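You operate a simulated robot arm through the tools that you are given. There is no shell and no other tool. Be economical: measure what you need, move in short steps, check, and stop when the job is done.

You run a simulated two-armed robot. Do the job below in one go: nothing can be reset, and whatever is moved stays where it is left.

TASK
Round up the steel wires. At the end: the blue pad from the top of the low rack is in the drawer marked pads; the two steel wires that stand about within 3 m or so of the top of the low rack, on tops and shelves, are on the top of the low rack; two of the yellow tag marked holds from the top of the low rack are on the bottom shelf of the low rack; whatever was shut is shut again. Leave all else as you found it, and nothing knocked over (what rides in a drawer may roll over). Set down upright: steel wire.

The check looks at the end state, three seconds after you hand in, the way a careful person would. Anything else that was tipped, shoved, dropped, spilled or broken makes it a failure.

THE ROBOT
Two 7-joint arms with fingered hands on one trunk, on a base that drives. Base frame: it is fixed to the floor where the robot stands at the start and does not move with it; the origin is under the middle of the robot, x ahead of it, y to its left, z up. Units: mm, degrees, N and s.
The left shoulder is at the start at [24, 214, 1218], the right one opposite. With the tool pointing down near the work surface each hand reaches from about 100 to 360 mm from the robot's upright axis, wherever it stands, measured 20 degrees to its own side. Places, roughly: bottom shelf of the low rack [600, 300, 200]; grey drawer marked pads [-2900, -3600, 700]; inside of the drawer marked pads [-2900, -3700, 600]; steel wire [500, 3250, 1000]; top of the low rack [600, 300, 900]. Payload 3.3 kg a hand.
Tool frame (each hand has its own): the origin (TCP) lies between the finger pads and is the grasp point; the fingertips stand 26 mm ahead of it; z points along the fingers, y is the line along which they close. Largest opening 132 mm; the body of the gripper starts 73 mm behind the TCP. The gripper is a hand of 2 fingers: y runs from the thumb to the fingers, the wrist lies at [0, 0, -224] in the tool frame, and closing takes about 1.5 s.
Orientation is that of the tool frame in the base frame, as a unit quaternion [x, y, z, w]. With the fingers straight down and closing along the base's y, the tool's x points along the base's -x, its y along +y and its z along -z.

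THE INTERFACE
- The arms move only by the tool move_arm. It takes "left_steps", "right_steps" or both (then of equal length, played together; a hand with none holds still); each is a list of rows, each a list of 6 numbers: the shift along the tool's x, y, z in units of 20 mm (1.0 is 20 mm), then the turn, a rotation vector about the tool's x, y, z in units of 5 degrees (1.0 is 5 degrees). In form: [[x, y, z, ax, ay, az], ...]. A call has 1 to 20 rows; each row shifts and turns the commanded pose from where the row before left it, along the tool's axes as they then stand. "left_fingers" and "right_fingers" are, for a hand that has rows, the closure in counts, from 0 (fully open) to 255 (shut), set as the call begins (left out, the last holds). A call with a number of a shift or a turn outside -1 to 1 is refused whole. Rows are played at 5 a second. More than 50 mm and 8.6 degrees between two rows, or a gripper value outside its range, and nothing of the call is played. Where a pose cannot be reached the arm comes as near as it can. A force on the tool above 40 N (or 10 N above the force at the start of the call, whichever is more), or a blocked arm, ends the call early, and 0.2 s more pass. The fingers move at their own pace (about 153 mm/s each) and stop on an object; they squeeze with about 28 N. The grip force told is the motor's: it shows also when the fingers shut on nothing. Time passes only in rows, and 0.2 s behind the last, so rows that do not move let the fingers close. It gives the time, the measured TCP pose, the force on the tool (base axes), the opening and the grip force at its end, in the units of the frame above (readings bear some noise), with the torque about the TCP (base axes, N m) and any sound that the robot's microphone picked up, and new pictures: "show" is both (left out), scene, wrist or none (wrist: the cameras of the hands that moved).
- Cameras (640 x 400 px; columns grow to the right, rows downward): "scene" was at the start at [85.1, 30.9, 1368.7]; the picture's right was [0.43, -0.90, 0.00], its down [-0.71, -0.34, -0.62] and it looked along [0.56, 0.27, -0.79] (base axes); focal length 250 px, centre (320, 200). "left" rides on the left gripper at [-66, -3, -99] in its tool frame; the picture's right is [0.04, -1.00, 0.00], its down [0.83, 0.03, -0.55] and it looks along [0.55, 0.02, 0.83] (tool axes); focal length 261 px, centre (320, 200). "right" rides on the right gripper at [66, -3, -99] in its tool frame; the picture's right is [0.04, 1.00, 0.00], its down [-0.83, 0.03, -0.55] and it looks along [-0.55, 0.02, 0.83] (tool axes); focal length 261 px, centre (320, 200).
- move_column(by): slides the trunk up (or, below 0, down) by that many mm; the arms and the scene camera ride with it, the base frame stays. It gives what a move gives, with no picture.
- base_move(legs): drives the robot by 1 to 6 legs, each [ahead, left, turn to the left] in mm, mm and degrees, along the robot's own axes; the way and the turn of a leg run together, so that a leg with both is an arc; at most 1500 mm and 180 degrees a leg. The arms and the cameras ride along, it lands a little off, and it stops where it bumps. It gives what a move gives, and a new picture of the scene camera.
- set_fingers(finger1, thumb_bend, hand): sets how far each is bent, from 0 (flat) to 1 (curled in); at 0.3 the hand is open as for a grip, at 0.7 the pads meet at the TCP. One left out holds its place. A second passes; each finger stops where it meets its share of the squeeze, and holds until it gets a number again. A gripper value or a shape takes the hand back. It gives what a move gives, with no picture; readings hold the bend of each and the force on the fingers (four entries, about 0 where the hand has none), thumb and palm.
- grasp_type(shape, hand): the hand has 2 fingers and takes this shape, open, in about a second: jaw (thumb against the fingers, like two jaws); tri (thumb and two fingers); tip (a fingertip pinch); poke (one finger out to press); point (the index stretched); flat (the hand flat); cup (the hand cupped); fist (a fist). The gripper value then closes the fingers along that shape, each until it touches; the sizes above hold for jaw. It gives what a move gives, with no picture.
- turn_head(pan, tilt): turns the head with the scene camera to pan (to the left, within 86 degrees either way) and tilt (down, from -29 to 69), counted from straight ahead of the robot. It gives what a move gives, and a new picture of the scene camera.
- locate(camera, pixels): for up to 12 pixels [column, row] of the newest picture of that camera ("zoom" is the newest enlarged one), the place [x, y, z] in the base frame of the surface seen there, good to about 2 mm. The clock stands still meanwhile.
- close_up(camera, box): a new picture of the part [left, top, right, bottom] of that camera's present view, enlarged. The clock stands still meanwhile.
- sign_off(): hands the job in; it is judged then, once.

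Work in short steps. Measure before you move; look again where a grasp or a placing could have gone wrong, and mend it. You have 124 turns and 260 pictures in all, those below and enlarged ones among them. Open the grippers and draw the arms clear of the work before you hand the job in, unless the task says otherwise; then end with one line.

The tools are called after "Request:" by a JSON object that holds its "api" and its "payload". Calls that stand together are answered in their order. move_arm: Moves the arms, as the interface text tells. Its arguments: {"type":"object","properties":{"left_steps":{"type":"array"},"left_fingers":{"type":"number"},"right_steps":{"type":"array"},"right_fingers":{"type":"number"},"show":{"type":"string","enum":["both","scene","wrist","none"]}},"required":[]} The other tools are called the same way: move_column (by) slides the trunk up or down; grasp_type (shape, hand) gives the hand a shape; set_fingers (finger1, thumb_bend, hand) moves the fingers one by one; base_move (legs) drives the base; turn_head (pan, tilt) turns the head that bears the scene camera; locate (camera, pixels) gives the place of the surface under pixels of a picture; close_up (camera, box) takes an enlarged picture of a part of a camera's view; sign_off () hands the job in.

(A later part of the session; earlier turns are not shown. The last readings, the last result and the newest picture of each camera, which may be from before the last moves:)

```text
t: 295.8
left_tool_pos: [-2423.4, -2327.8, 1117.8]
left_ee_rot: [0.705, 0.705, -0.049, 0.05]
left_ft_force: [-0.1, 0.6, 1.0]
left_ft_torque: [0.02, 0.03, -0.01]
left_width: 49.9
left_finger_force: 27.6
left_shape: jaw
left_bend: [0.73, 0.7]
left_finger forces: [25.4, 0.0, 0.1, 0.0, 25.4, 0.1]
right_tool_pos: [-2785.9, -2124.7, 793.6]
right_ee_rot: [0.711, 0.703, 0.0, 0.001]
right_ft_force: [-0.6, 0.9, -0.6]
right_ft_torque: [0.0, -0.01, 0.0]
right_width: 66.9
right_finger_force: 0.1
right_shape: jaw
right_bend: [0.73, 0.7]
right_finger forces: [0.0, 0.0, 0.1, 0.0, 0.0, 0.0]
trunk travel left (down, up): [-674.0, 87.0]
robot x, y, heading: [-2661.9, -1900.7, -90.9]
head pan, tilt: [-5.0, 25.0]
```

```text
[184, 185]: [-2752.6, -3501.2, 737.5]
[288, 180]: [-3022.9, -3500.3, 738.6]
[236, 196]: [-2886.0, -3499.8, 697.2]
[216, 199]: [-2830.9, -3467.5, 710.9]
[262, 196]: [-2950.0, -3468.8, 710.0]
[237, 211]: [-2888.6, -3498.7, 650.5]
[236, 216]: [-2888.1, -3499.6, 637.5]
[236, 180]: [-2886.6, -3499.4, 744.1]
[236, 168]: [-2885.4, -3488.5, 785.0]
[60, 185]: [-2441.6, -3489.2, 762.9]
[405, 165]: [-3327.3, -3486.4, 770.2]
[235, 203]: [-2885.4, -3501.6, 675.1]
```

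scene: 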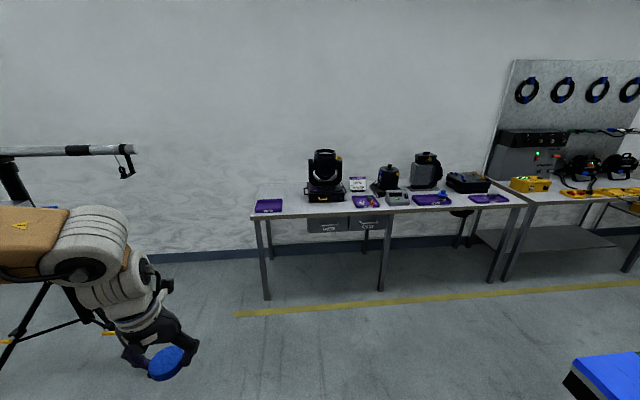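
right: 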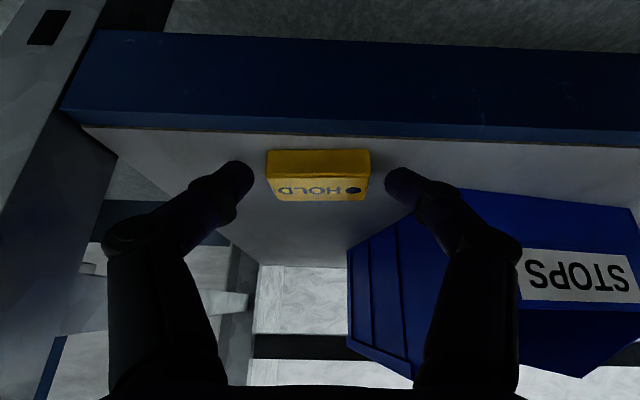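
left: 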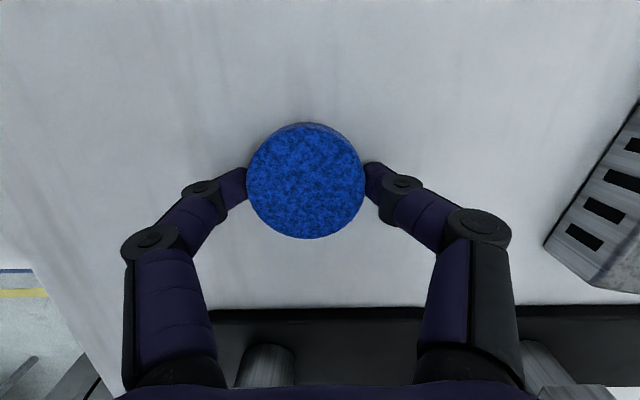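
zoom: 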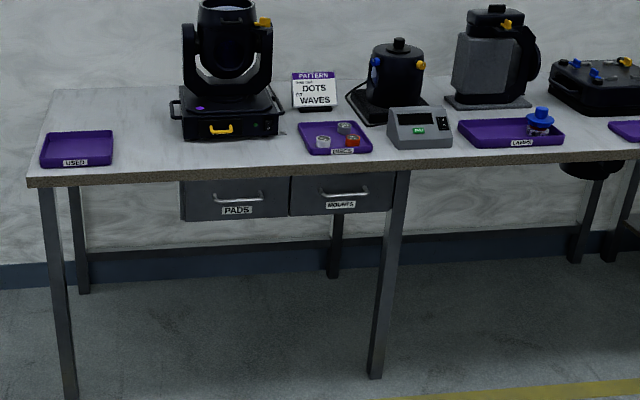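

Handle bar: x −2950…−2830, y −3467, z 710; drawer front y −3500, x −3022…−2752. I now raise and level the right hand here in the open.

Request:
{"api": "move_arm", "payload": {"right_steps": [[-0.971, 0, -0.458, 0, -1, 0], [-1.0, 0, -0.372, 0, -1, 0], [-1.0, 0, -0.283, 0, -1, 0], [-1.0, 0, -0.191, 0, -1, 0], [-1.0, 0, -0.098, 0, -1, 0], [-1.0, 0, -0.005, 0, -1, 0], [-1.0, 0, 0.089, 0, -1, 0], [-1.0, 0, 0.182, 0, -1, 0], [-1.0, 0, 0.273, 0, -1, 0], [-1.0, 0, 0.363, 0, -1, 0], [-0.975, 0, 0.449, 0, -1, 0], [-0.932, 0, 0.533, 0, -1, 0], [-0.882, 0, 0.612, 0, -1, 0], [-0.906, 0, -0.423, 0, 0, 0], [-0.906, 0, -0.423, 0, 0, 0], [-0.906, 0, -0.423, 0, 0, 0], [-0.906, 0, -0.423, 0, 0, 0], [-0.906, 0, -0.423, 0, 0, 0], [-0.906, 0, -0.423, 0, 0, 0], [-0.906, 0, -0.423, 0, 0, 0]], "show": "scene"}}

```text
t: 300.0
left_tool_pos: [-2421.6, -2329.1, 1117.0]
left_ee_rot: [0.705, 0.705, -0.048, 0.05]
left_ft_force: [-0.5, -0.1, -0.5]
left_ft_torque: [0.01, -0.01, -0.04]
left_width: 50.4
left_finger_force: 28.2
left_shape: jaw
left_bend: [0.73, 0.7]
left_finger forces: [25.4, 0.0, 0.1, 0.0, 25.4, 0.1]
right_tool_pos: [-2788.7, -2370.1, 1052.1]
right_ee_rot: [0.6, 0.592, -0.383, 0.379]
right_ft_force: [-0.5, -0.3, -0.5]
right_ft_torque: [-0.04, 0.01, 0.0]
right_width: 67.0
right_finger_force: 0.1
right_shape: jaw
right_bend: [0.73, 0.7]
right_finger forces: [0.0, 0.0, 0.0, 0.1, 0.0, 0.0]
trunk travel left (down, up): [-674.0, 87.0]
robot x, y, heading: [-2667.5, -1901.0, -90.5]
head pan, tilt: [-5.0, 25.0]
```

scene: 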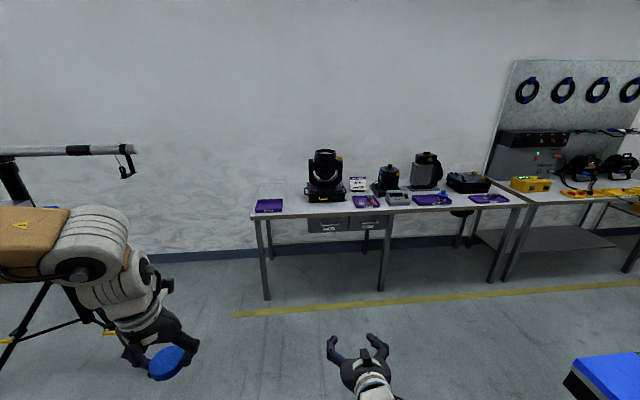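

Works. I raise 110 more and roll the hand 90° so that the fingers close vertically.

Request:
{"api": "move_arm", "payload": {"right_steps": [[-0.906, 0, -0.423, 0, 0, 0], [-0.906, 0, -0.423, 0, 0, 0], [-0.906, 0, -0.423, 0, 0, 0], [-0.906, 0, -0.423, 0, 0, 0], [-0.906, 0, -0.423, 0, 0, 0], [0, 0, 0, 0, 0, 1], [0, 0, 0, 0, 0, 1], [0, 0, 0, 0, 0, 1], [0, 0, 0, 0, 0, 1], [0, 0, 0, 0, 0, 1], [0, 0, 0, 0, 0, 1], [0, 0, 0, 0, 0, 1], [0, 0, 0, 0, 0, 1], [0, 0, 0, 0, 0, 1], [0, 0, 0, 0, 0, 1], [0, 0, 0, 0, 0, 1], [0, 0, 0, 0, 0, 1]], "show": "both"}}

```text
t: 302.9
left_tool_pos: [-2422.7, -2328.0, 1117.5]
left_ee_rot: [0.705, 0.705, -0.049, 0.05]
left_ft_force: [-0.5, -0.3, -0.2]
left_ft_torque: [-0.04, 0.0, 0.0]
left_width: 50.2
left_finger_force: 28.0
left_shape: jaw
left_bend: [0.73, 0.7]
left_finger forces: [25.4, 0.0, 0.0, 0.1, 25.4, 0.0]
right_tool_pos: [-2833.8, -2374.2, 1134.8]
right_ee_rot: [0.746, 0.382, -0.295, 0.459]
right_ft_force: [0.1, -0.8, 0.2]
right_ft_torque: [0.03, 0.02, 0.02]
right_width: 67.2
right_finger_force: 0.1
right_shape: jaw
right_bend: [0.73, 0.7]
right_finger forces: [0.0, 0.0, 0.0, 0.1, 0.1, 0.1]
trunk travel left (down, up): [-674.0, 87.0]
robot x, y, heading: [-2668.6, -1901.0, -90.7]
head pan, tilt: [-5.0, 25.0]
stopped in row 14 (right hand): the arm was blocked; the commanded pose is now the measured one
```

scene: 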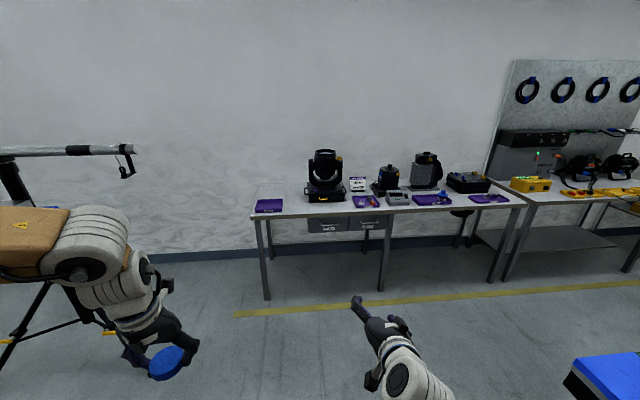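
right: 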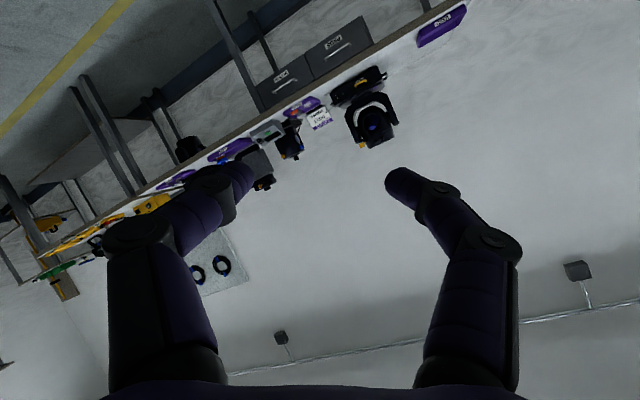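

Blocked that way after ≈40°. I roll the other way.

Request:
{"api": "move_arm", "payload": {"right_steps": [[0, 0, 0, 0, 0, -1], [0, 0, 0, 0, 0, -1], [0, 0, 0, 0, 0, -1], [0, 0, 0, 0, 0, -1], [0, 0, 0, 0, 0, -1], [0, 0, 0, 0, 0, -1], [0, 0, 0, 0, 0, -1], [0, 0, 0, 0, 0, -1], [0, 0, 0, 0, 0, -1], [0, 0, 0, 0, 0, -1], [0, 0, 0, 0, 0, -1], [0, 0, 0, 0, 0, -1], [0, 0, 0, 0, 0, -1], [0, 0, 0, 0, 0, -1], [0, 0, 0, 0, 0, -1], [0, 0, 0, 0, 0, -1], [0, 0, 0, 0, 0, -1], [0, 0, 0, 0, 0, -1], [0, 0, 0, 0, 0, -1], [0, 0, 0, 0, 0, -1]], "show": "both"}}

```text
t: 307.1
left_tool_pos: [-2424.6, -2328.2, 1118.3]
left_ee_rot: [0.705, 0.706, -0.048, 0.05]
left_ft_force: [0.5, -0.9, -0.5]
left_ft_torque: [0.02, -0.02, -0.03]
left_width: 50.2
left_finger_force: 27.6
left_shape: jaw
left_bend: [0.73, 0.7]
left_finger forces: [25.3, 0.1, 0.0, 0.0, 25.3, 0.1]
right_tool_pos: [-2840.8, -2392.3, 1116.1]
right_ee_rot: [0.187, 0.817, -0.541, 0.072]
right_ft_force: [-0.7, -0.2, 0.7]
right_ft_torque: [0.0, -0.01, 0.0]
right_width: 66.9
right_finger_force: 0.0
right_shape: jaw
right_bend: [0.73, 0.7]
right_finger forces: [0.0, 0.1, 0.0, 0.0, 0.0, 0.0]
right hand out of reach, approached as far as the arm can: row 17, 18, 19, 20
trunk travel left (down, up): [-674.0, 87.0]
robot x, y, heading: [-2664.0, -1903.8, -90.6]
head pan, tilt: [-5.0, 25.0]
```

scene: 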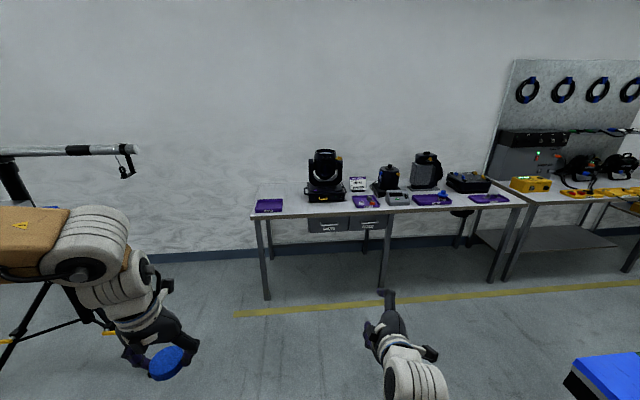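
right: 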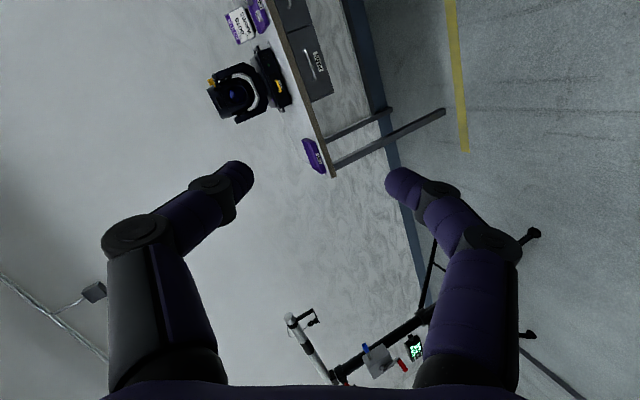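

The closing axis is now ≈60° from level (tool pointing at the table, 24° down) – good enough to pinch the bar. I lower the trunk 400, narrow the right opening, and drive in front of the handle.

Request:
{"api": "move_column", "payload": {"by": -400}}

Request:
{"api": "base_move", "payload": {"legs": [[0, -52, 0.6], [920, 0, 0]]}}

Request:
{"api": "move_arm", "payload": {"right_steps": [[0, 0, 0, 0, 0, 0], [0, 0, 0, 0, 0, 0]], "right_fingers": 150, "show": "wrist"}}

```text
t: 310.9
left_tool_pos: [-2422.4, -2328.6, 717.9]
left_ee_rot: [0.706, 0.705, -0.049, 0.049]
left_ft_force: [-0.1, -0.4, 0.4]
left_ft_torque: [0.0, 0.03, -0.03]
left_width: 50.2
left_finger_force: 28.3
left_shape: jaw
left_bend: [0.73, 0.7]
left_finger forces: [25.4, 0.0, 0.0, 0.0, 25.4, 0.0]
right_tool_pos: [-2839.1, -2380.2, 659.9]
right_ee_rot: [0.191, 0.847, -0.492, 0.061]
right_ft_force: [0.4, 0.3, -0.9]
right_ft_torque: [0.01, 0.04, 0.01]
right_width: 66.6
right_finger_force: 0.0
right_shape: jaw
right_bend: [0.73, 0.7]
right_finger forces: [0.1, 0.1, 0.0, 0.0, 0.0, 0.0]
trunk travel left (down, up): [-274.0, 487.0]
robot x, y, heading: [-2667.2, -1897.9, -90.5]
head pan, tilt: [-5.0, 25.0]
```

```text
t: 316.2
left_tool_pos: [-2465.1, -3244.1, 716.9]
left_ee_rot: [0.699, 0.712, -0.048, 0.05]
left_ft_force: [-0.1, -0.5, 0.1]
left_ft_torque: [0.04, 0.0, 0.01]
left_width: 50.1
left_finger_force: 27.5
left_shape: jaw
left_bend: [0.73, 0.7]
left_finger forces: [25.5, 0.1, 0.1, 0.1, 25.4, 0.1]
right_tool_pos: [-2881.5, -3305.4, 660.4]
right_ee_rot: [0.184, 0.849, -0.491, 0.066]
right_ft_force: [0.6, 0.4, 0.2]
right_ft_torque: [0.0, -0.04, -0.01]
right_width: 66.8
right_finger_force: 0.0
right_shape: jaw
right_bend: [0.73, 0.7]
right_finger forces: [0.0, 0.1, 0.0, 0.0, 0.0, 0.1]
trunk travel left (down, up): [-274.0, 487.0]
robot x, y, heading: [-2717.7, -2821.9, -89.8]
head pan, tilt: [-5.0, 25.0]
```

scene: 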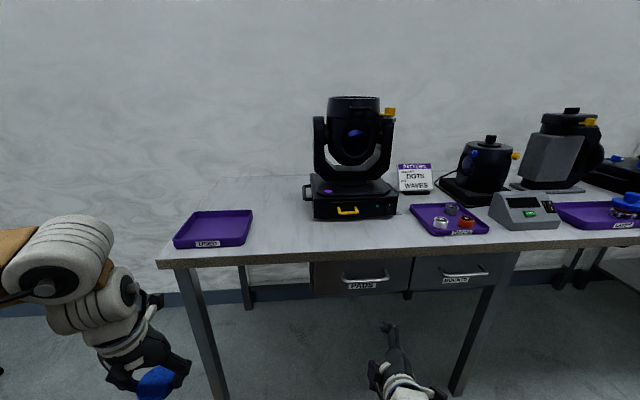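

```text
t: 316.8
left_tool_pos: [-2466.5, -3244.4, 717.7]
left_ee_rot: [0.699, 0.711, -0.048, 0.051]
left_ft_force: [0.0, 0.0, -0.6]
left_ft_torque: [-0.02, 0.0, -0.03]
left_width: 50.4
left_finger_force: 28.2
left_shape: jaw
left_bend: [0.73, 0.7]
left_finger forces: [25.4, 0.0, 0.1, 0.0, 25.4, 0.0]
right_tool_pos: [-2882.3, -3304.3, 659.3]
right_ee_rot: [0.184, 0.849, -0.492, 0.066]
right_ft_force: [-0.2, 0.4, 0.8]
right_ft_torque: [0.03, -0.02, 0.0]
right_width: 54.7
right_finger_force: 0.0
right_shape: jaw
right_bend: [0.73, 0.7]
right_finger forces: [0.0, 0.0, 0.0, 0.0, 0.0, 0.1]
trunk travel left (down, up): [-274.0, 487.0]
robot x, y, heading: [-2716.4, -2823.7, -89.6]
head pan, tilt: [-5.0, 25.0]
```

right: 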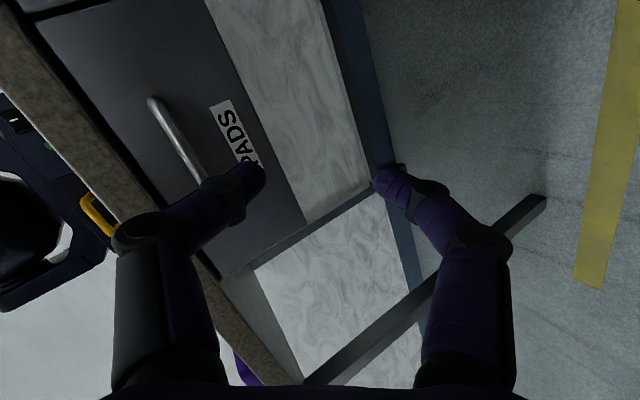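

The lowering shifted the right hand (z 659, 30° down). I raise the trunk 61 to bring it to z≈720, and pull the left hand back 60 mm for clearance.

Request:
{"api": "move_column", "payload": {"by": 61}}

Request:
{"api": "move_arm", "payload": {"left_steps": [[0.9, 0, -0.12, 0, 0, 0], [0.9, 0, -0.12, 0, 0, 0], [0.9, 0, -0.12, 0, 0, 0]], "show": "none"}}

Request:
{"api": "base_move", "payload": {"legs": [[105, 0, 0]]}}

Request:
{"api": "close_up", "payload": {"camera": "right", "box": [0, 0, 640, 400]}}

Request:
{"api": "turn_head", "payload": {"pan": -15, "tilt": 45}}

```text
t: 317.9
left_tool_pos: [-2465.1, -3244.9, 777.6]
left_ee_rot: [0.699, 0.711, -0.048, 0.05]
left_ft_force: [-0.6, -0.7, -0.2]
left_ft_torque: [-0.01, 0.03, -0.02]
left_width: 50.0
left_finger_force: 27.9
left_shape: jaw
left_bend: [0.73, 0.7]
left_finger forces: [25.5, 0.0, 0.0, 0.0, 25.5, 0.0]
right_tool_pos: [-2881.1, -3305.0, 720.9]
right_ee_rot: [0.183, 0.849, -0.492, 0.066]
right_ft_force: [0.7, 0.2, -0.4]
right_ft_torque: [-0.01, 0.0, 0.02]
right_width: 54.9
right_finger_force: 0.0
right_shape: jaw
right_bend: [0.73, 0.7]
right_finger forces: [0.1, 0.1, 0.0, 0.0, 0.0, 0.1]
trunk travel left (down, up): [-335.0, 426.0]
robot x, y, heading: [-2716.8, -2819.9, -89.5]
head pan, tilt: [-5.0, 25.0]
```

```text
t: 318.6
left_tool_pos: [-2468.6, -3189.5, 777.7]
left_ee_rot: [0.699, 0.712, -0.048, 0.05]
left_ft_force: [-0.3, 0.3, 0.5]
left_ft_torque: [-0.03, -0.06, -0.03]
left_width: 49.8
left_finger_force: 27.7
left_shape: jaw
left_bend: [0.73, 0.7]
left_finger forces: [25.5, 0.0, 0.1, 0.0, 25.5, 0.1]
right_tool_pos: [-2880.7, -3304.1, 721.1]
right_ee_rot: [0.184, 0.848, -0.492, 0.066]
right_ft_force: [1.3, -0.5, 0.2]
right_ft_torque: [-0.06, -0.01, 0.02]
right_width: 55.1
right_finger_force: 0.0
right_shape: jaw
right_bend: [0.73, 0.7]
right_finger forces: [0.0, 0.1, 0.0, 0.1, 0.0, 0.1]
trunk travel left (down, up): [-335.0, 426.0]
robot x, y, heading: [-2717.0, -2822.9, -89.5]
head pan, tilt: [-5.0, 25.0]
```

```text
t: 319.8
left_tool_pos: [-2468.6, -3295.3, 778.0]
left_ee_rot: [0.7, 0.711, -0.048, 0.05]
left_ft_force: [-0.3, -0.5, 0.1]
left_ft_torque: [0.02, 0.03, 0.01]
left_width: 50.3
left_finger_force: 28.1
left_shape: jaw
left_bend: [0.73, 0.7]
left_finger forces: [25.3, 0.1, 0.1, 0.1, 25.4, 0.1]
right_tool_pos: [-2882.4, -3407.6, 719.8]
right_ee_rot: [0.185, 0.849, -0.491, 0.065]
right_ft_force: [-0.4, 0.7, 0.1]
right_ft_torque: [0.01, -0.04, -0.02]
right_width: 54.4
right_finger_force: 0.1
right_shape: jaw
right_bend: [0.73, 0.7]
right_finger forces: [0.0, 0.1, 0.1, 0.1, 0.1, 0.0]
trunk travel left (down, up): [-335.0, 426.0]
robot x, y, heading: [-2717.5, -2927.2, -90.0]
head pan, tilt: [-5.0, 25.0]
```

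scene: 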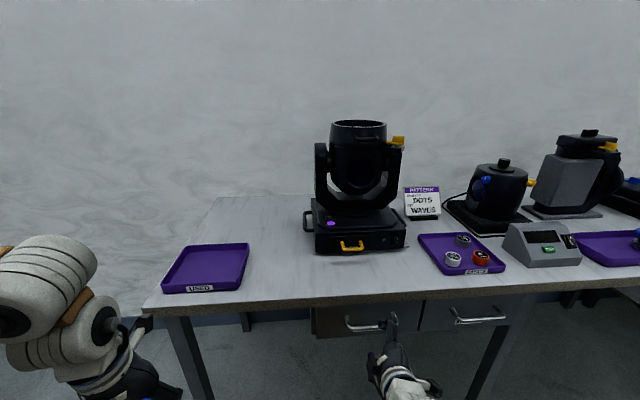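

```text
1.00 times, centred on (320, 200) of right
```

zoom: 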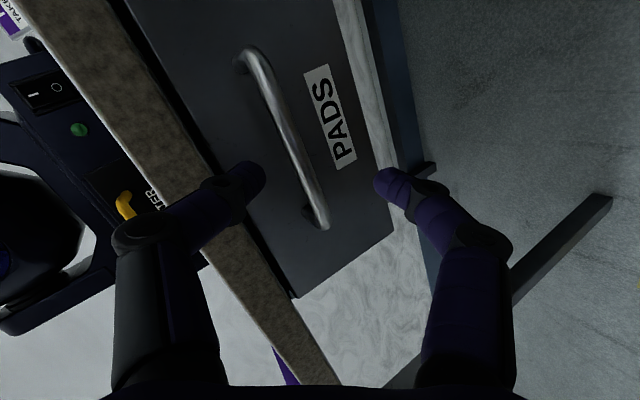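

```text
t: 320.6
left_tool_pos: [-2469.2, -3293.0, 776.5]
left_ee_rot: [0.7, 0.71, -0.048, 0.05]
left_ft_force: [-0.3, 1.1, 0.1]
left_ft_torque: [-0.01, 0.01, 0.04]
left_width: 50.1
left_finger_force: 27.9
left_shape: jaw
left_bend: [0.73, 0.7]
left_finger forces: [25.3, 0.0, 0.0, 0.0, 25.4, 0.1]
right_tool_pos: [-2881.6, -3408.1, 719.8]
right_ee_rot: [0.185, 0.848, -0.492, 0.065]
right_ft_force: [0.4, 0.0, 1.0]
right_ft_torque: [0.0, 0.01, 0.04]
right_width: 55.0
right_finger_force: 0.1
right_shape: jaw
right_bend: [0.73, 0.7]
right_finger forces: [0.0, 0.0, 0.0, 0.1, 0.0, 0.1]
trunk travel left (down, up): [-335.0, 426.0]
robot x, y, heading: [-2712.6, -2925.3, -90.2]
head pan, tilt: [-15.0, 45.0]
```

scene: 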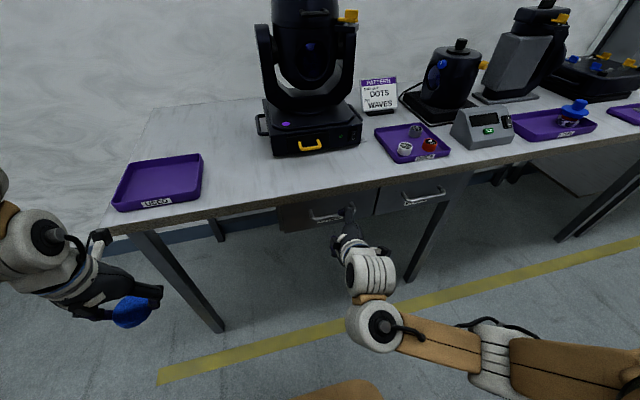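

The bar lies between the fingers (zoom: bar at ≈300, tips at 245/390). I drive ahead 42 mm and check.

Request:
{"api": "base_move", "payload": {"legs": [[42, 0, 0]]}}

Request:
{"api": "close_up", "payload": {"camera": "right", "box": [0, 0, 640, 400]}}

Request:
{"api": "locate", "payload": {"camera": "zoom", "pixels": [[300, 200], [280, 160], [250, 165], [390, 185], [290, 180], [270, 130]]}}

```text
t: 321.5
left_tool_pos: [-2468.4, -3333.9, 777.1]
left_ee_rot: [0.7, 0.711, -0.048, 0.051]
left_ft_force: [-0.2, -0.6, 0.1]
left_ft_torque: [0.0, -0.02, 0.04]
left_width: 50.0
left_finger_force: 28.2
left_shape: jaw
left_bend: [0.73, 0.7]
left_finger forces: [25.3, 0.1, 0.0, 0.1, 25.3, 0.1]
right_tool_pos: [-2881.7, -3451.0, 719.6]
right_ee_rot: [0.185, 0.849, -0.491, 0.065]
right_ft_force: [-0.4, 0.8, 0.6]
right_ft_torque: [-0.02, -0.01, -0.02]
right_width: 55.1
right_finger_force: 0.2
right_shape: jaw
right_bend: [0.73, 0.7]
right_finger forces: [0.0, 0.1, 0.1, 0.1, 0.0, 0.0]
trunk travel left (down, up): [-335.0, 426.0]
robot x, y, heading: [-2713.5, -2970.5, -89.7]
head pan, tilt: [-15.0, 45.0]
```

scene: 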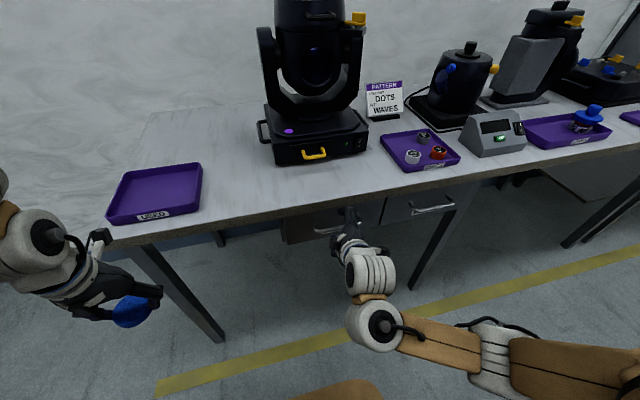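

```text
1.00 times, centred on (320, 200) of right
```

zoom: 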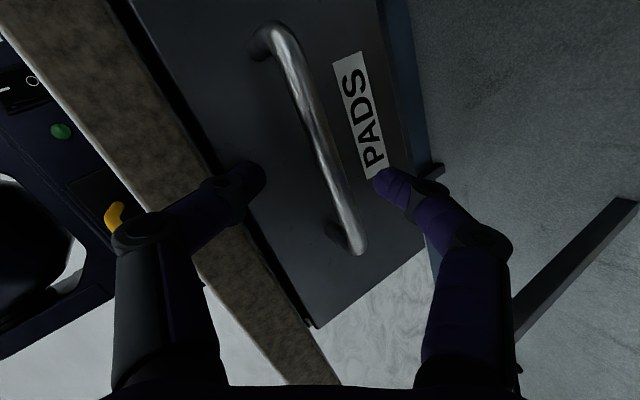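

```text
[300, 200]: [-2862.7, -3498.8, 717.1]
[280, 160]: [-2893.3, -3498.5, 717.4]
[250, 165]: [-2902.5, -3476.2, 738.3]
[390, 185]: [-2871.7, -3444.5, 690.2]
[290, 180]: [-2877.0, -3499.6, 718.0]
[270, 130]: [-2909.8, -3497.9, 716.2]
```

The bar is about 6 mm from the fingertip line; I advance 8 mm more with the arm and close.

Request:
{"api": "move_arm", "payload": {"right_steps": [[-0.1, -0.18, 0.34, 0, 0, 0]], "show": "none"}}

Request:
{"api": "move_arm", "payload": {"right_steps": [[0, 0, 0, 0, 0, 0], [0, 0, 0, 0, 0, 0], [0, 0, 0, 0, 0, 0], [0, 0, 0, 0, 0, 0], [0, 0, 0, 0, 0, 0], [0, 0, 0, 0, 0, 0]], "right_fingers": 255, "show": "wrist"}}

```text
t: 321.9
left_tool_pos: [-2467.5, -3334.1, 777.6]
left_ee_rot: [0.699, 0.711, -0.049, 0.051]
left_ft_force: [0.0, -0.2, -0.1]
left_ft_torque: [-0.02, 0.0, 0.02]
left_width: 50.1
left_finger_force: 28.2
left_shape: jaw
left_bend: [0.73, 0.7]
left_finger forces: [25.5, 0.0, 0.0, 0.0, 25.4, 0.1]
right_tool_pos: [-2882.1, -3456.8, 722.6]
right_ee_rot: [0.185, 0.849, -0.491, 0.066]
right_ft_force: [-0.2, 0.2, -0.3]
right_ft_torque: [0.0, 0.0, -0.01]
right_width: 54.3
right_finger_force: 0.1
right_shape: jaw
right_bend: [0.73, 0.7]
right_finger forces: [0.0, 0.1, 0.0, 0.0, 0.4, 0.0]
trunk travel left (down, up): [-335.0, 426.0]
robot x, y, heading: [-2716.4, -2965.2, -89.9]
head pan, tilt: [-15.0, 45.0]
```

```text
t: 323.3
left_tool_pos: [-2468.6, -3335.9, 778.2]
left_ee_rot: [0.7, 0.711, -0.048, 0.051]
left_ft_force: [0.1, 0.3, -0.2]
left_ft_torque: [-0.02, 0.0, -0.01]
left_width: 50.3
left_finger_force: 27.9
left_shape: jaw
left_bend: [0.73, 0.7]
left_finger forces: [25.3, 0.0, 0.0, 0.0, 25.4, 0.1]
right_tool_pos: [-2882.4, -3456.8, 720.7]
right_ee_rot: [0.185, 0.849, -0.49, 0.065]
right_ft_force: [-0.3, -6.1, -5.8]
right_ft_torque: [-0.06, 0.14, 0.07]
right_width: 6.2
right_finger_force: 27.6
right_shape: jaw
right_bend: [0.73, 0.69]
right_finger forces: [24.1, 0.0, 0.1, 0.0, 23.1, 0.0]
trunk travel left (down, up): [-335.0, 426.0]
robot x, y, heading: [-2713.3, -2967.8, -90.0]
head pan, tilt: [-15.0, 45.0]
```

right: 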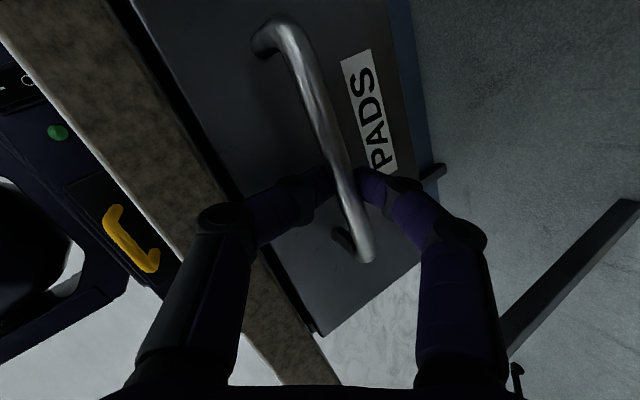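

The fingers hold the bar (finger forces 24 N). I pull by backing the base 60 mm and look.

Request:
{"api": "base_move", "payload": {"legs": [[-60, 0, 0]]}}

Request:
{"api": "close_up", "payload": {"camera": "right", "box": [0, 0, 640, 400]}}

```text
t: 324.3
left_tool_pos: [-2468.4, -3273.0, 777.3]
left_ee_rot: [0.699, 0.712, -0.049, 0.051]
left_ft_force: [0.8, 0.4, -0.3]
left_ft_torque: [0.01, 0.02, -0.01]
left_width: 50.0
left_finger_force: 28.4
left_shape: jaw
left_bend: [0.73, 0.7]
left_finger forces: [25.4, 0.1, 0.1, 0.0, 25.4, 0.0]
right_tool_pos: [-2883.0, -3394.9, 720.5]
right_ee_rot: [0.184, 0.849, -0.491, 0.065]
right_ft_force: [-2.2, 0.7, -7.8]
right_ft_torque: [0.02, 0.15, 0.09]
right_width: 5.3
right_finger_force: 28.2
right_shape: jaw
right_bend: [0.74, 0.66]
right_finger forces: [21.2, 0.1, 0.0, 0.0, 16.3, 0.0]
trunk travel left (down, up): [-335.0, 426.0]
robot x, y, heading: [-2714.1, -2906.2, -89.9]
head pan, tilt: [-15.0, 45.0]
```

scene: 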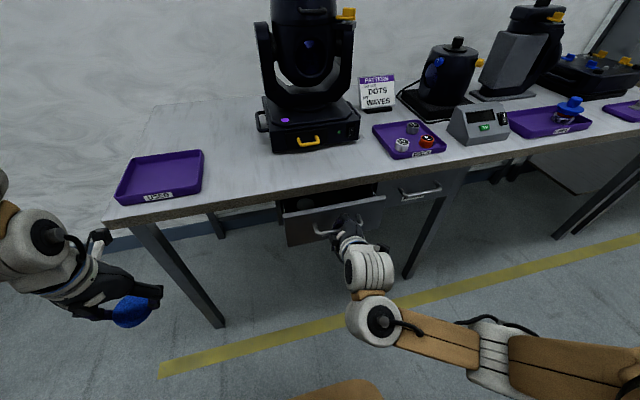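

```text
1.00 times, centred on (320, 200) of right
```

zoom: 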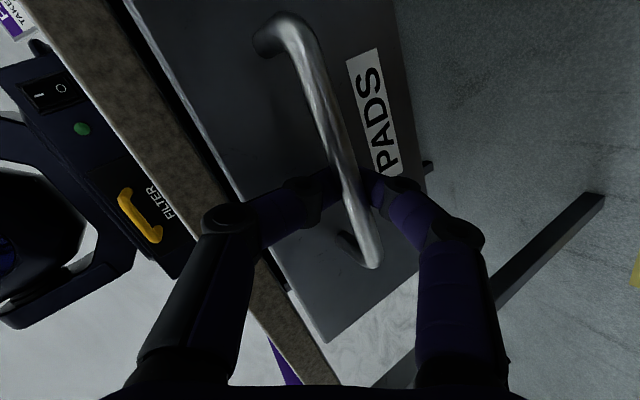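

The drawer comes out. I pull 130 mm more.

Request:
{"api": "base_move", "payload": {"legs": [[-130, 0, 0]]}}

Request:
{"api": "close_up", "payload": {"camera": "scene", "box": [200, 130, 480, 305]}}

```text
t: 325.6
left_tool_pos: [-2469.0, -3143.3, 778.1]
left_ee_rot: [0.699, 0.711, -0.049, 0.051]
left_ft_force: [0.5, -0.5, -0.1]
left_ft_torque: [-0.01, -0.03, 0.04]
left_width: 50.2
left_finger_force: 28.5
left_shape: jaw
left_bend: [0.73, 0.7]
left_finger forces: [25.4, 0.0, 0.0, 0.0, 25.5, 0.0]
right_tool_pos: [-2882.4, -3266.0, 721.2]
right_ee_rot: [0.184, 0.85, -0.49, 0.066]
right_ft_force: [-0.8, 0.5, -8.4]
right_ft_torque: [-0.05, 0.09, 0.03]
right_width: 4.5
right_finger_force: 28.1
right_shape: jaw
right_bend: [0.74, 0.67]
right_finger forces: [0.1, 0.1, 0.0, 0.0, 0.0, 0.0]
trunk travel left (down, up): [-335.0, 426.0]
robot x, y, heading: [-2717.9, -2773.6, -89.7]
head pan, tilt: [-15.0, 45.0]
```

scene: 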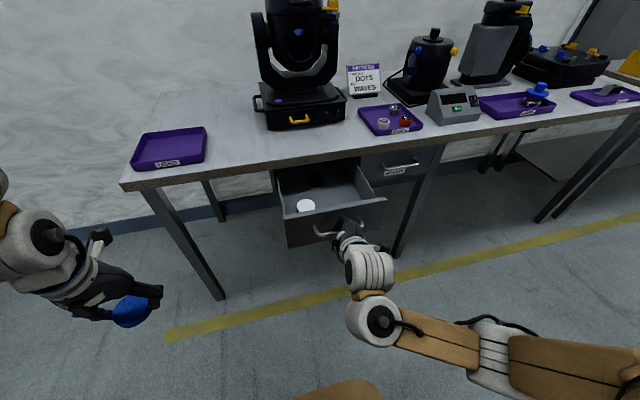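

```text
2.29 times, centred on (340, 218) of scene
```

zoom: 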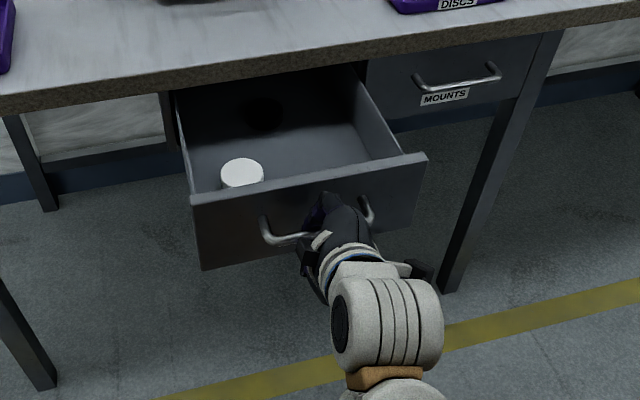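

Open ≈190 mm; inside lie a white and a black pad. I measure the drawer.

Request:
{"api": "locate", "payload": {"camera": "zoom", "pixels": [[195, 203], [425, 157], [300, 182], [330, 165], [241, 165], [241, 190], [265, 115], [370, 150], [180, 110], [350, 100], [290, 150]]}}

```text
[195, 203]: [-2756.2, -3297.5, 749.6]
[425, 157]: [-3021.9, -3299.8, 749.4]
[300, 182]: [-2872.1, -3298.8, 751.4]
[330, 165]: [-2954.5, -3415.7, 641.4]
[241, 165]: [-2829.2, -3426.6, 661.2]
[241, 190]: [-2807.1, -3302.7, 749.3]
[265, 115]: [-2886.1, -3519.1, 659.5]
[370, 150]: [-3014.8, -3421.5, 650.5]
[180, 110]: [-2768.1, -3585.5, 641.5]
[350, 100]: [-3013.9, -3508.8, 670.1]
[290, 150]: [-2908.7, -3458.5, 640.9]
```

Plan: pad goes to ≈[−2935, −3365] on the drawer floor (z 641). I open the right hand and back off 60, then verify it is free of the handle.

Request:
{"api": "move_arm", "payload": {"right_steps": [[0, 0, 0, 0, 0, 0], [0, 0, 0, 0, 0, 0], [0, 0, 0, 0, 0, 0], [0, 0, 0, 0, 0, 0]], "right_fingers": 150, "show": "wrist"}}

Request:
{"api": "base_move", "payload": {"legs": [[-65, 0, 0]]}}

```text
t: 326.6
left_tool_pos: [-2468.2, -3142.9, 777.1]
left_ee_rot: [0.699, 0.712, -0.048, 0.051]
left_ft_force: [-0.2, -0.4, 0.6]
left_ft_torque: [0.01, -0.02, 0.03]
left_width: 50.1
left_finger_force: 27.9
left_shape: jaw
left_bend: [0.73, 0.7]
left_finger forces: [25.4, 0.1, 0.1, 0.0, 25.3, 0.0]
right_tool_pos: [-2882.8, -3264.4, 720.3]
right_ee_rot: [0.184, 0.849, -0.491, 0.065]
right_ft_force: [-0.1, 1.2, 1.0]
right_ft_torque: [-0.07, 0.04, -0.04]
right_width: 53.7
right_finger_force: 0.0
right_shape: jaw
right_bend: [0.73, 0.7]
right_finger forces: [0.0, 0.1, 0.0, 0.0, 0.6, 0.0]
trunk travel left (down, up): [-335.0, 426.0]
robot x, y, heading: [-2715.9, -2776.4, -89.6]
head pan, tilt: [-15.0, 45.0]
```

right: 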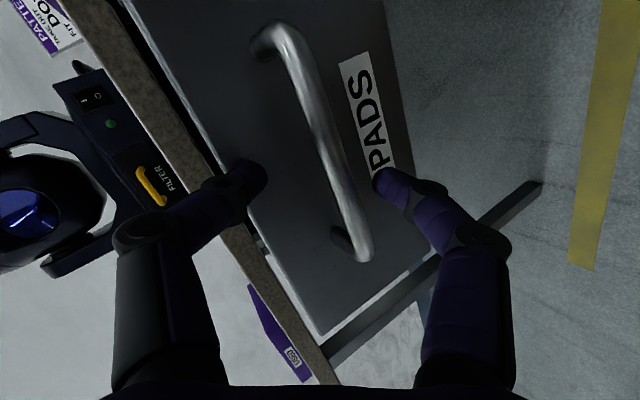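

```text
t: 327.6
left_tool_pos: [-2469.3, -3078.0, 778.1]
left_ee_rot: [0.699, 0.711, -0.049, 0.05]
left_ft_force: [-0.5, -0.2, -0.3]
left_ft_torque: [-0.02, 0.01, -0.04]
left_width: 50.2
left_finger_force: 27.8
left_shape: jaw
left_bend: [0.73, 0.7]
left_finger forces: [25.4, 0.0, 0.0, 0.0, 25.4, 0.0]
right_tool_pos: [-2884.7, -3198.6, 721.7]
right_ee_rot: [0.184, 0.849, -0.491, 0.066]
right_ft_force: [-0.3, 0.5, 0.2]
right_ft_torque: [0.0, 0.0, 0.01]
right_width: 53.6
right_finger_force: 0.0
right_shape: jaw
right_bend: [0.73, 0.7]
right_finger forces: [0.0, 0.0, 0.1, 0.1, 0.0, 0.0]
trunk travel left (down, up): [-335.0, 426.0]
robot x, y, heading: [-2717.5, -2711.4, -89.7]
head pan, tilt: [-15.0, 45.0]
```

scene: 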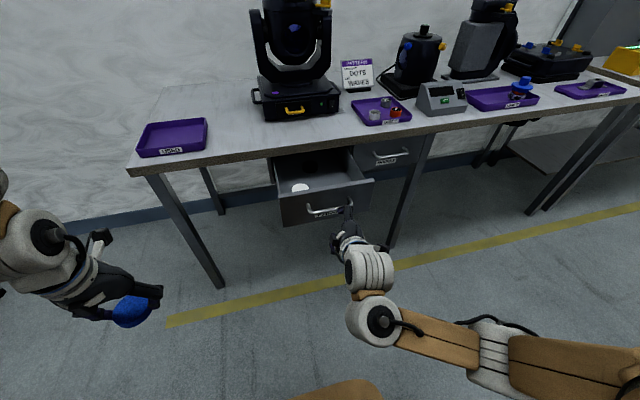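

Free. I raise the trunk 75, strafe right 466, and extend the left arm 200 mm towards the drawer.

Request:
{"api": "move_column", "payload": {"by": 75}}

Request:
{"api": "base_move", "payload": {"legs": [[0, -466, -0.3]]}}

Request:
{"api": "move_arm", "payload": {"left_steps": [[-0.99, 0, 0.139, 0, 0, 0], [-0.99, 0, 0.139, 0, 0, 0], [-0.99, 0, 0.139, 0, 0, 0], [-0.99, 0, 0.139, 0, 0, 0], [-0.99, 0, 0.139, 0, 0, 0], [-0.99, 0, 0.139, 0, 0, 0], [-0.99, 0, 0.139, 0, 0, 0], [-0.99, 0, 0.139, 0, 0, 0], [-0.99, 0, 0.139, 0, 0, 0], [-0.99, 0, 0.139, 0, 0, 0]], "show": "both"}}

```text
t: 328.7
left_tool_pos: [-2468.4, -3078.5, 852.6]
left_ee_rot: [0.7, 0.711, -0.049, 0.05]
left_ft_force: [0.1, -0.8, -0.4]
left_ft_torque: [0.02, 0.01, -0.01]
left_width: 50.2
left_finger_force: 28.0
left_shape: jaw
left_bend: [0.73, 0.7]
left_finger forces: [25.3, 0.1, 0.1, 0.1, 25.4, 0.0]
right_tool_pos: [-2883.2, -3200.6, 795.5]
right_ee_rot: [0.184, 0.85, -0.49, 0.065]
right_ft_force: [-0.3, 0.2, 1.0]
right_ft_torque: [0.01, 0.01, 0.03]
right_width: 53.8
right_finger_force: 0.2
right_shape: jaw
right_bend: [0.73, 0.7]
right_finger forces: [0.1, 0.0, 0.0, 0.0, 0.0, 0.1]
trunk travel left (down, up): [-410.0, 351.0]
robot x, y, heading: [-2715.5, -2708.4, -89.7]
head pan, tilt: [-15.0, 45.0]
```

```text
t: 331.5
left_tool_pos: [-2939.5, -3080.4, 851.8]
left_ee_rot: [0.702, 0.709, -0.048, 0.05]
left_ft_force: [-0.4, -0.1, 0.6]
left_ft_torque: [0.02, 0.0, 0.0]
left_width: 50.4
left_finger_force: 27.9
left_shape: jaw
left_bend: [0.73, 0.7]
left_finger forces: [25.5, 0.0, 0.1, 0.0, 25.5, 0.0]
right_tool_pos: [-3353.3, -3199.0, 795.3]
right_ee_rot: [0.188, 0.848, -0.491, 0.064]
right_ft_force: [0.1, 0.5, 0.2]
right_ft_torque: [-0.02, -0.01, 0.02]
right_width: 54.0
right_finger_force: 0.0
right_shape: jaw
right_bend: [0.73, 0.7]
right_finger forces: [0.0, 0.0, 0.1, 0.0, 0.0, 0.0]
trunk travel left (down, up): [-410.0, 351.0]
robot x, y, heading: [-3181.4, -2710.8, -89.9]
head pan, tilt: [-15.0, 45.0]
```

scene: 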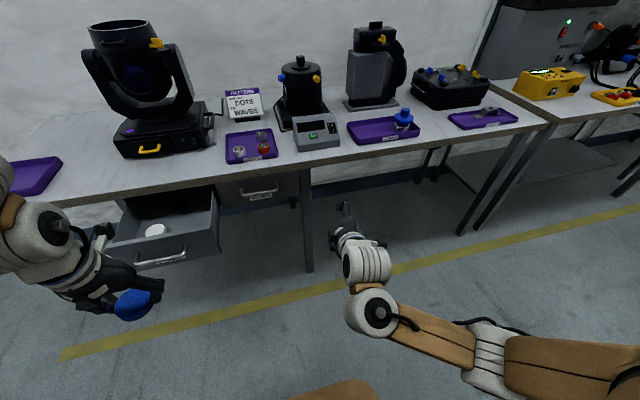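

```text
t: 333.7
left_tool_pos: [-2936.1, -3280.5, 851.3]
left_ee_rot: [0.702, 0.708, -0.048, 0.05]
left_ft_force: [-1.2, 0.4, -0.7]
left_ft_torque: [0.01, -0.01, -0.01]
left_width: 50.0
left_finger_force: 27.9
left_shape: jaw
left_bend: [0.73, 0.7]
left_finger forces: [25.5, 0.1, 0.0, 0.0, 25.4, 0.0]
right_tool_pos: [-3352.9, -3199.7, 796.0]
right_ee_rot: [0.187, 0.849, -0.49, 0.064]
right_ft_force: [-1.0, -0.3, 0.5]
right_ft_torque: [-0.01, 0.03, -0.01]
right_width: 53.8
right_finger_force: 0.1
right_shape: jaw
right_bend: [0.73, 0.7]
right_finger forces: [0.0, 0.0, 0.0, 0.0, 0.0, 0.0]
trunk travel left (down, up): [-410.0, 351.0]
robot x, y, heading: [-3190.6, -2712.4, -90.0]
head pan, tilt: [-15.0, 45.0]
```

scene: 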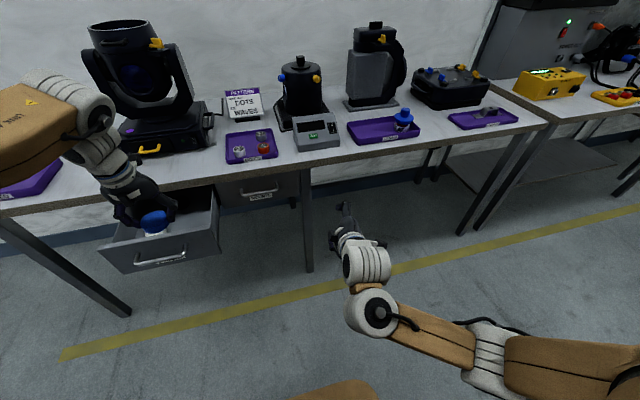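
left: 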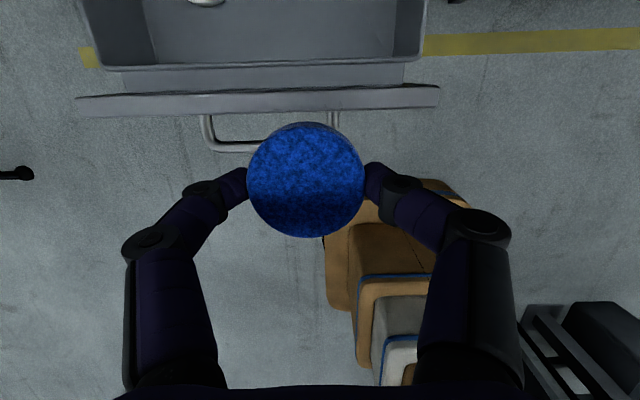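

Aligned (x −2936). I drive ahead 82 mm and check before lowering.

Request:
{"api": "base_move", "payload": {"legs": [[82, 0, 0]]}}

Request:
{"api": "close_up", "payload": {"camera": "left", "box": [0, 0, 640, 400]}}

Request:
{"api": "locate", "payload": {"camera": "zoom", "pixels": [[320, 100], [320, 60], [320, 20], [150, 100], [430, 100], [200, 230], [420, 230], [200, 60]]}}

```text
t: 334.8
left_tool_pos: [-2937.6, -3366.1, 850.7]
left_ee_rot: [0.702, 0.709, -0.048, 0.05]
left_ft_force: [-0.3, -0.8, 0.0]
left_ft_torque: [0.02, 0.0, -0.02]
left_width: 50.0
left_finger_force: 28.4
left_shape: jaw
left_bend: [0.73, 0.7]
left_finger forces: [25.4, 0.1, 0.0, 0.0, 25.3, 0.1]
right_tool_pos: [-3354.5, -3282.4, 795.5]
right_ee_rot: [0.189, 0.849, -0.49, 0.063]
right_ft_force: [-0.2, -0.4, 0.1]
right_ft_torque: [-0.02, -0.02, 0.01]
right_width: 53.7
right_finger_force: 0.0
right_shape: jaw
right_bend: [0.73, 0.7]
right_finger forces: [0.1, 0.1, 0.1, 0.0, 0.0, 0.1]
trunk travel left (down, up): [-410.0, 351.0]
robot x, y, heading: [-3182.9, -2795.3, -90.0]
head pan, tilt: [-15.0, 45.0]
```

scene: 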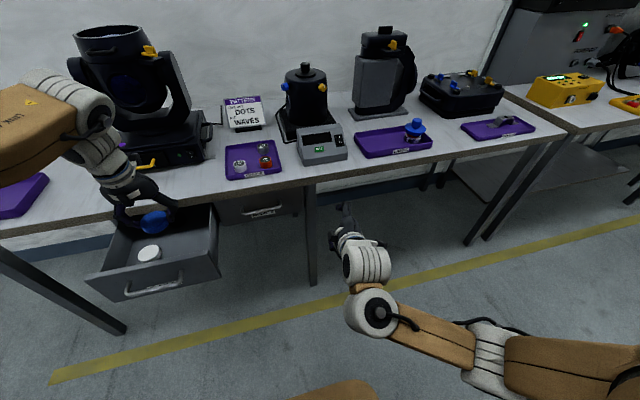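

```text
1.00 times, centred on (320, 200) of left
```

zoom: 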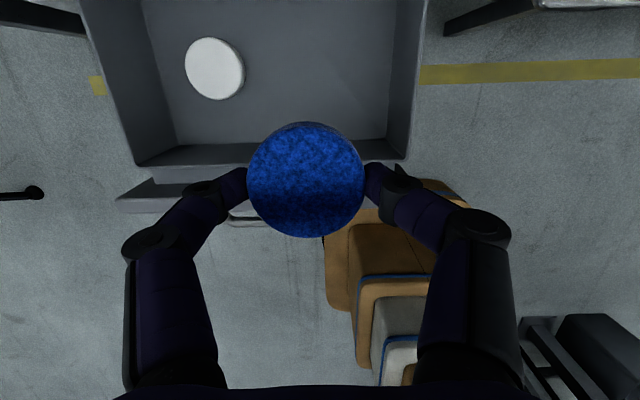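

```text
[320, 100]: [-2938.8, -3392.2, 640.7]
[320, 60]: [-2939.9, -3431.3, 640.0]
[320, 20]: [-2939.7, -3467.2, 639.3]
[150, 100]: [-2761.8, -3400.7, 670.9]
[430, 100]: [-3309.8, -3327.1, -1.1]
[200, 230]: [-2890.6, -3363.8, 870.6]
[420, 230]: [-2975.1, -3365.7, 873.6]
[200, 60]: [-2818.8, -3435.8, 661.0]
```

Inside the drawer footprint. I lower the trunk 150 first.

Request:
{"api": "move_column", "payload": {"by": -150}}

Request:
{"api": "close_up", "payload": {"camera": "scene", "box": [0, 60, 360, 285]}}

Request:
{"api": "close_up", "payload": {"camera": "left", "box": [0, 0, 640, 400]}}

```text
t: 336.5
left_tool_pos: [-2937.6, -3364.8, 701.9]
left_ee_rot: [0.703, 0.708, -0.049, 0.049]
left_ft_force: [0.0, -0.8, -0.5]
left_ft_torque: [-0.05, 0.01, -0.01]
left_width: 47.3
left_finger_force: 28.1
left_shape: jaw
left_bend: [0.73, 0.71]
left_finger forces: [25.4, 0.1, 0.0, 0.0, 25.3, 0.0]
right_tool_pos: [-3354.6, -3282.5, 644.7]
right_ee_rot: [0.189, 0.848, -0.491, 0.064]
right_ft_force: [0.1, 0.5, -1.0]
right_ft_torque: [0.01, 0.0, -0.01]
right_width: 54.0
right_finger_force: 0.2
right_shape: jaw
right_bend: [0.73, 0.7]
right_finger forces: [0.0, 0.1, 0.1, 0.1, 0.1, 0.1]
trunk travel left (down, up): [-260.0, 501.0]
robot x, y, heading: [-3183.7, -2796.5, -90.3]
head pan, tilt: [-15.0, 45.0]
```

```text
1.78 times, centred on (180, 172) of scene
```

zoom: 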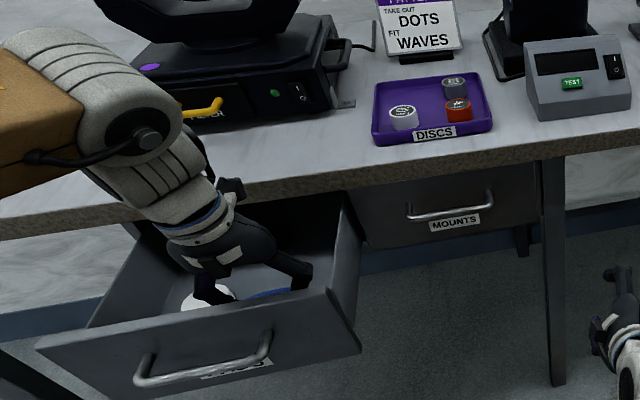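

```text
1.00 times, centred on (320, 200) of left
```

zoom: 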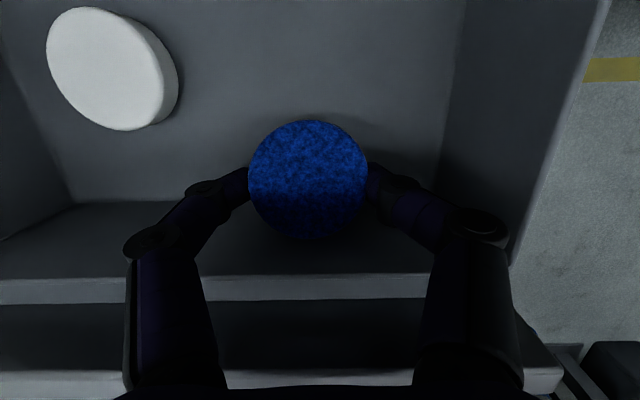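

Clear of all walls. I lower 30 mm with the arm and release (narrowly: opening to ~70).

Request:
{"api": "move_arm", "payload": {"left_steps": [[0.104, 0, 0.743, 0, 0, 0], [0.104, 0, 0.743, 0, 0, 0]], "show": "none"}}

Request:
{"api": "move_arm", "payload": {"left_steps": [[0, 0, 0, 0, 0, 0], [0, 0, 0, 0, 0, 0], [0, 0, 0, 0, 0, 0], [0, 0, 0, 0, 0, 0]], "left_fingers": 112, "show": "wrist"}}

```text
t: 337.1
left_tool_pos: [-2939.6, -3365.8, 677.9]
left_ee_rot: [0.702, 0.708, -0.052, 0.054]
left_ft_force: [-0.6, -0.2, 30.0]
left_ft_torque: [-0.06, -0.23, 0.01]
left_width: 48.1
left_finger_force: 27.6
left_shape: jaw
left_bend: [0.74, 0.71]
left_finger forces: [29.4, 0.1, 0.0, 0.0, 29.8, 0.0]
right_tool_pos: [-3356.5, -3280.9, 647.0]
right_ee_rot: [0.188, 0.848, -0.492, 0.064]
right_ft_force: [0.5, 0.3, 0.0]
right_ft_torque: [-0.01, -0.01, 0.0]
right_width: 54.0
right_finger_force: 0.1
right_shape: jaw
right_bend: [0.73, 0.7]
right_finger forces: [0.1, 0.0, 0.0, 0.0, 0.1, 0.1]
trunk travel left (down, up): [-260.0, 501.0]
robot x, y, heading: [-3186.7, -2792.9, -90.2]
head pan, tilt: [-15.0, 45.0]
```

```text
t: 338.1
left_tool_pos: [-2940.0, -3364.1, 672.1]
left_ee_rot: [0.702, 0.709, -0.047, 0.049]
left_ft_force: [-0.1, 0.1, -0.1]
left_ft_torque: [-0.01, 0.02, 0.0]
left_width: 73.3
left_finger_force: 0.1
left_shape: jaw
left_bend: [0.72, 0.7]
left_finger forces: [0.1, 0.1, 0.1, 0.0, 0.1, 0.0]
right_tool_pos: [-3354.7, -3281.3, 644.8]
right_ee_rot: [0.188, 0.849, -0.49, 0.063]
right_ft_force: [0.2, 0.5, -1.2]
right_ft_torque: [0.0, -0.01, 0.0]
right_width: 53.9
right_finger_force: 0.0
right_shape: jaw
right_bend: [0.73, 0.7]
right_finger forces: [0.0, 0.1, 0.0, 0.1, 0.1, 0.1]
trunk travel left (down, up): [-260.0, 501.0]
robot x, y, heading: [-3185.7, -2795.4, -90.3]
head pan, tilt: [-15.0, 45.0]
```

left: 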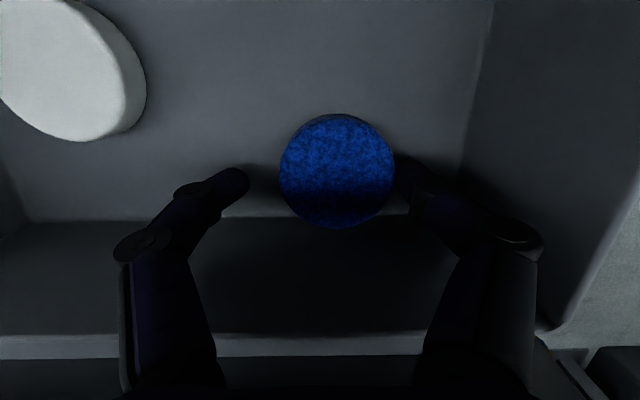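

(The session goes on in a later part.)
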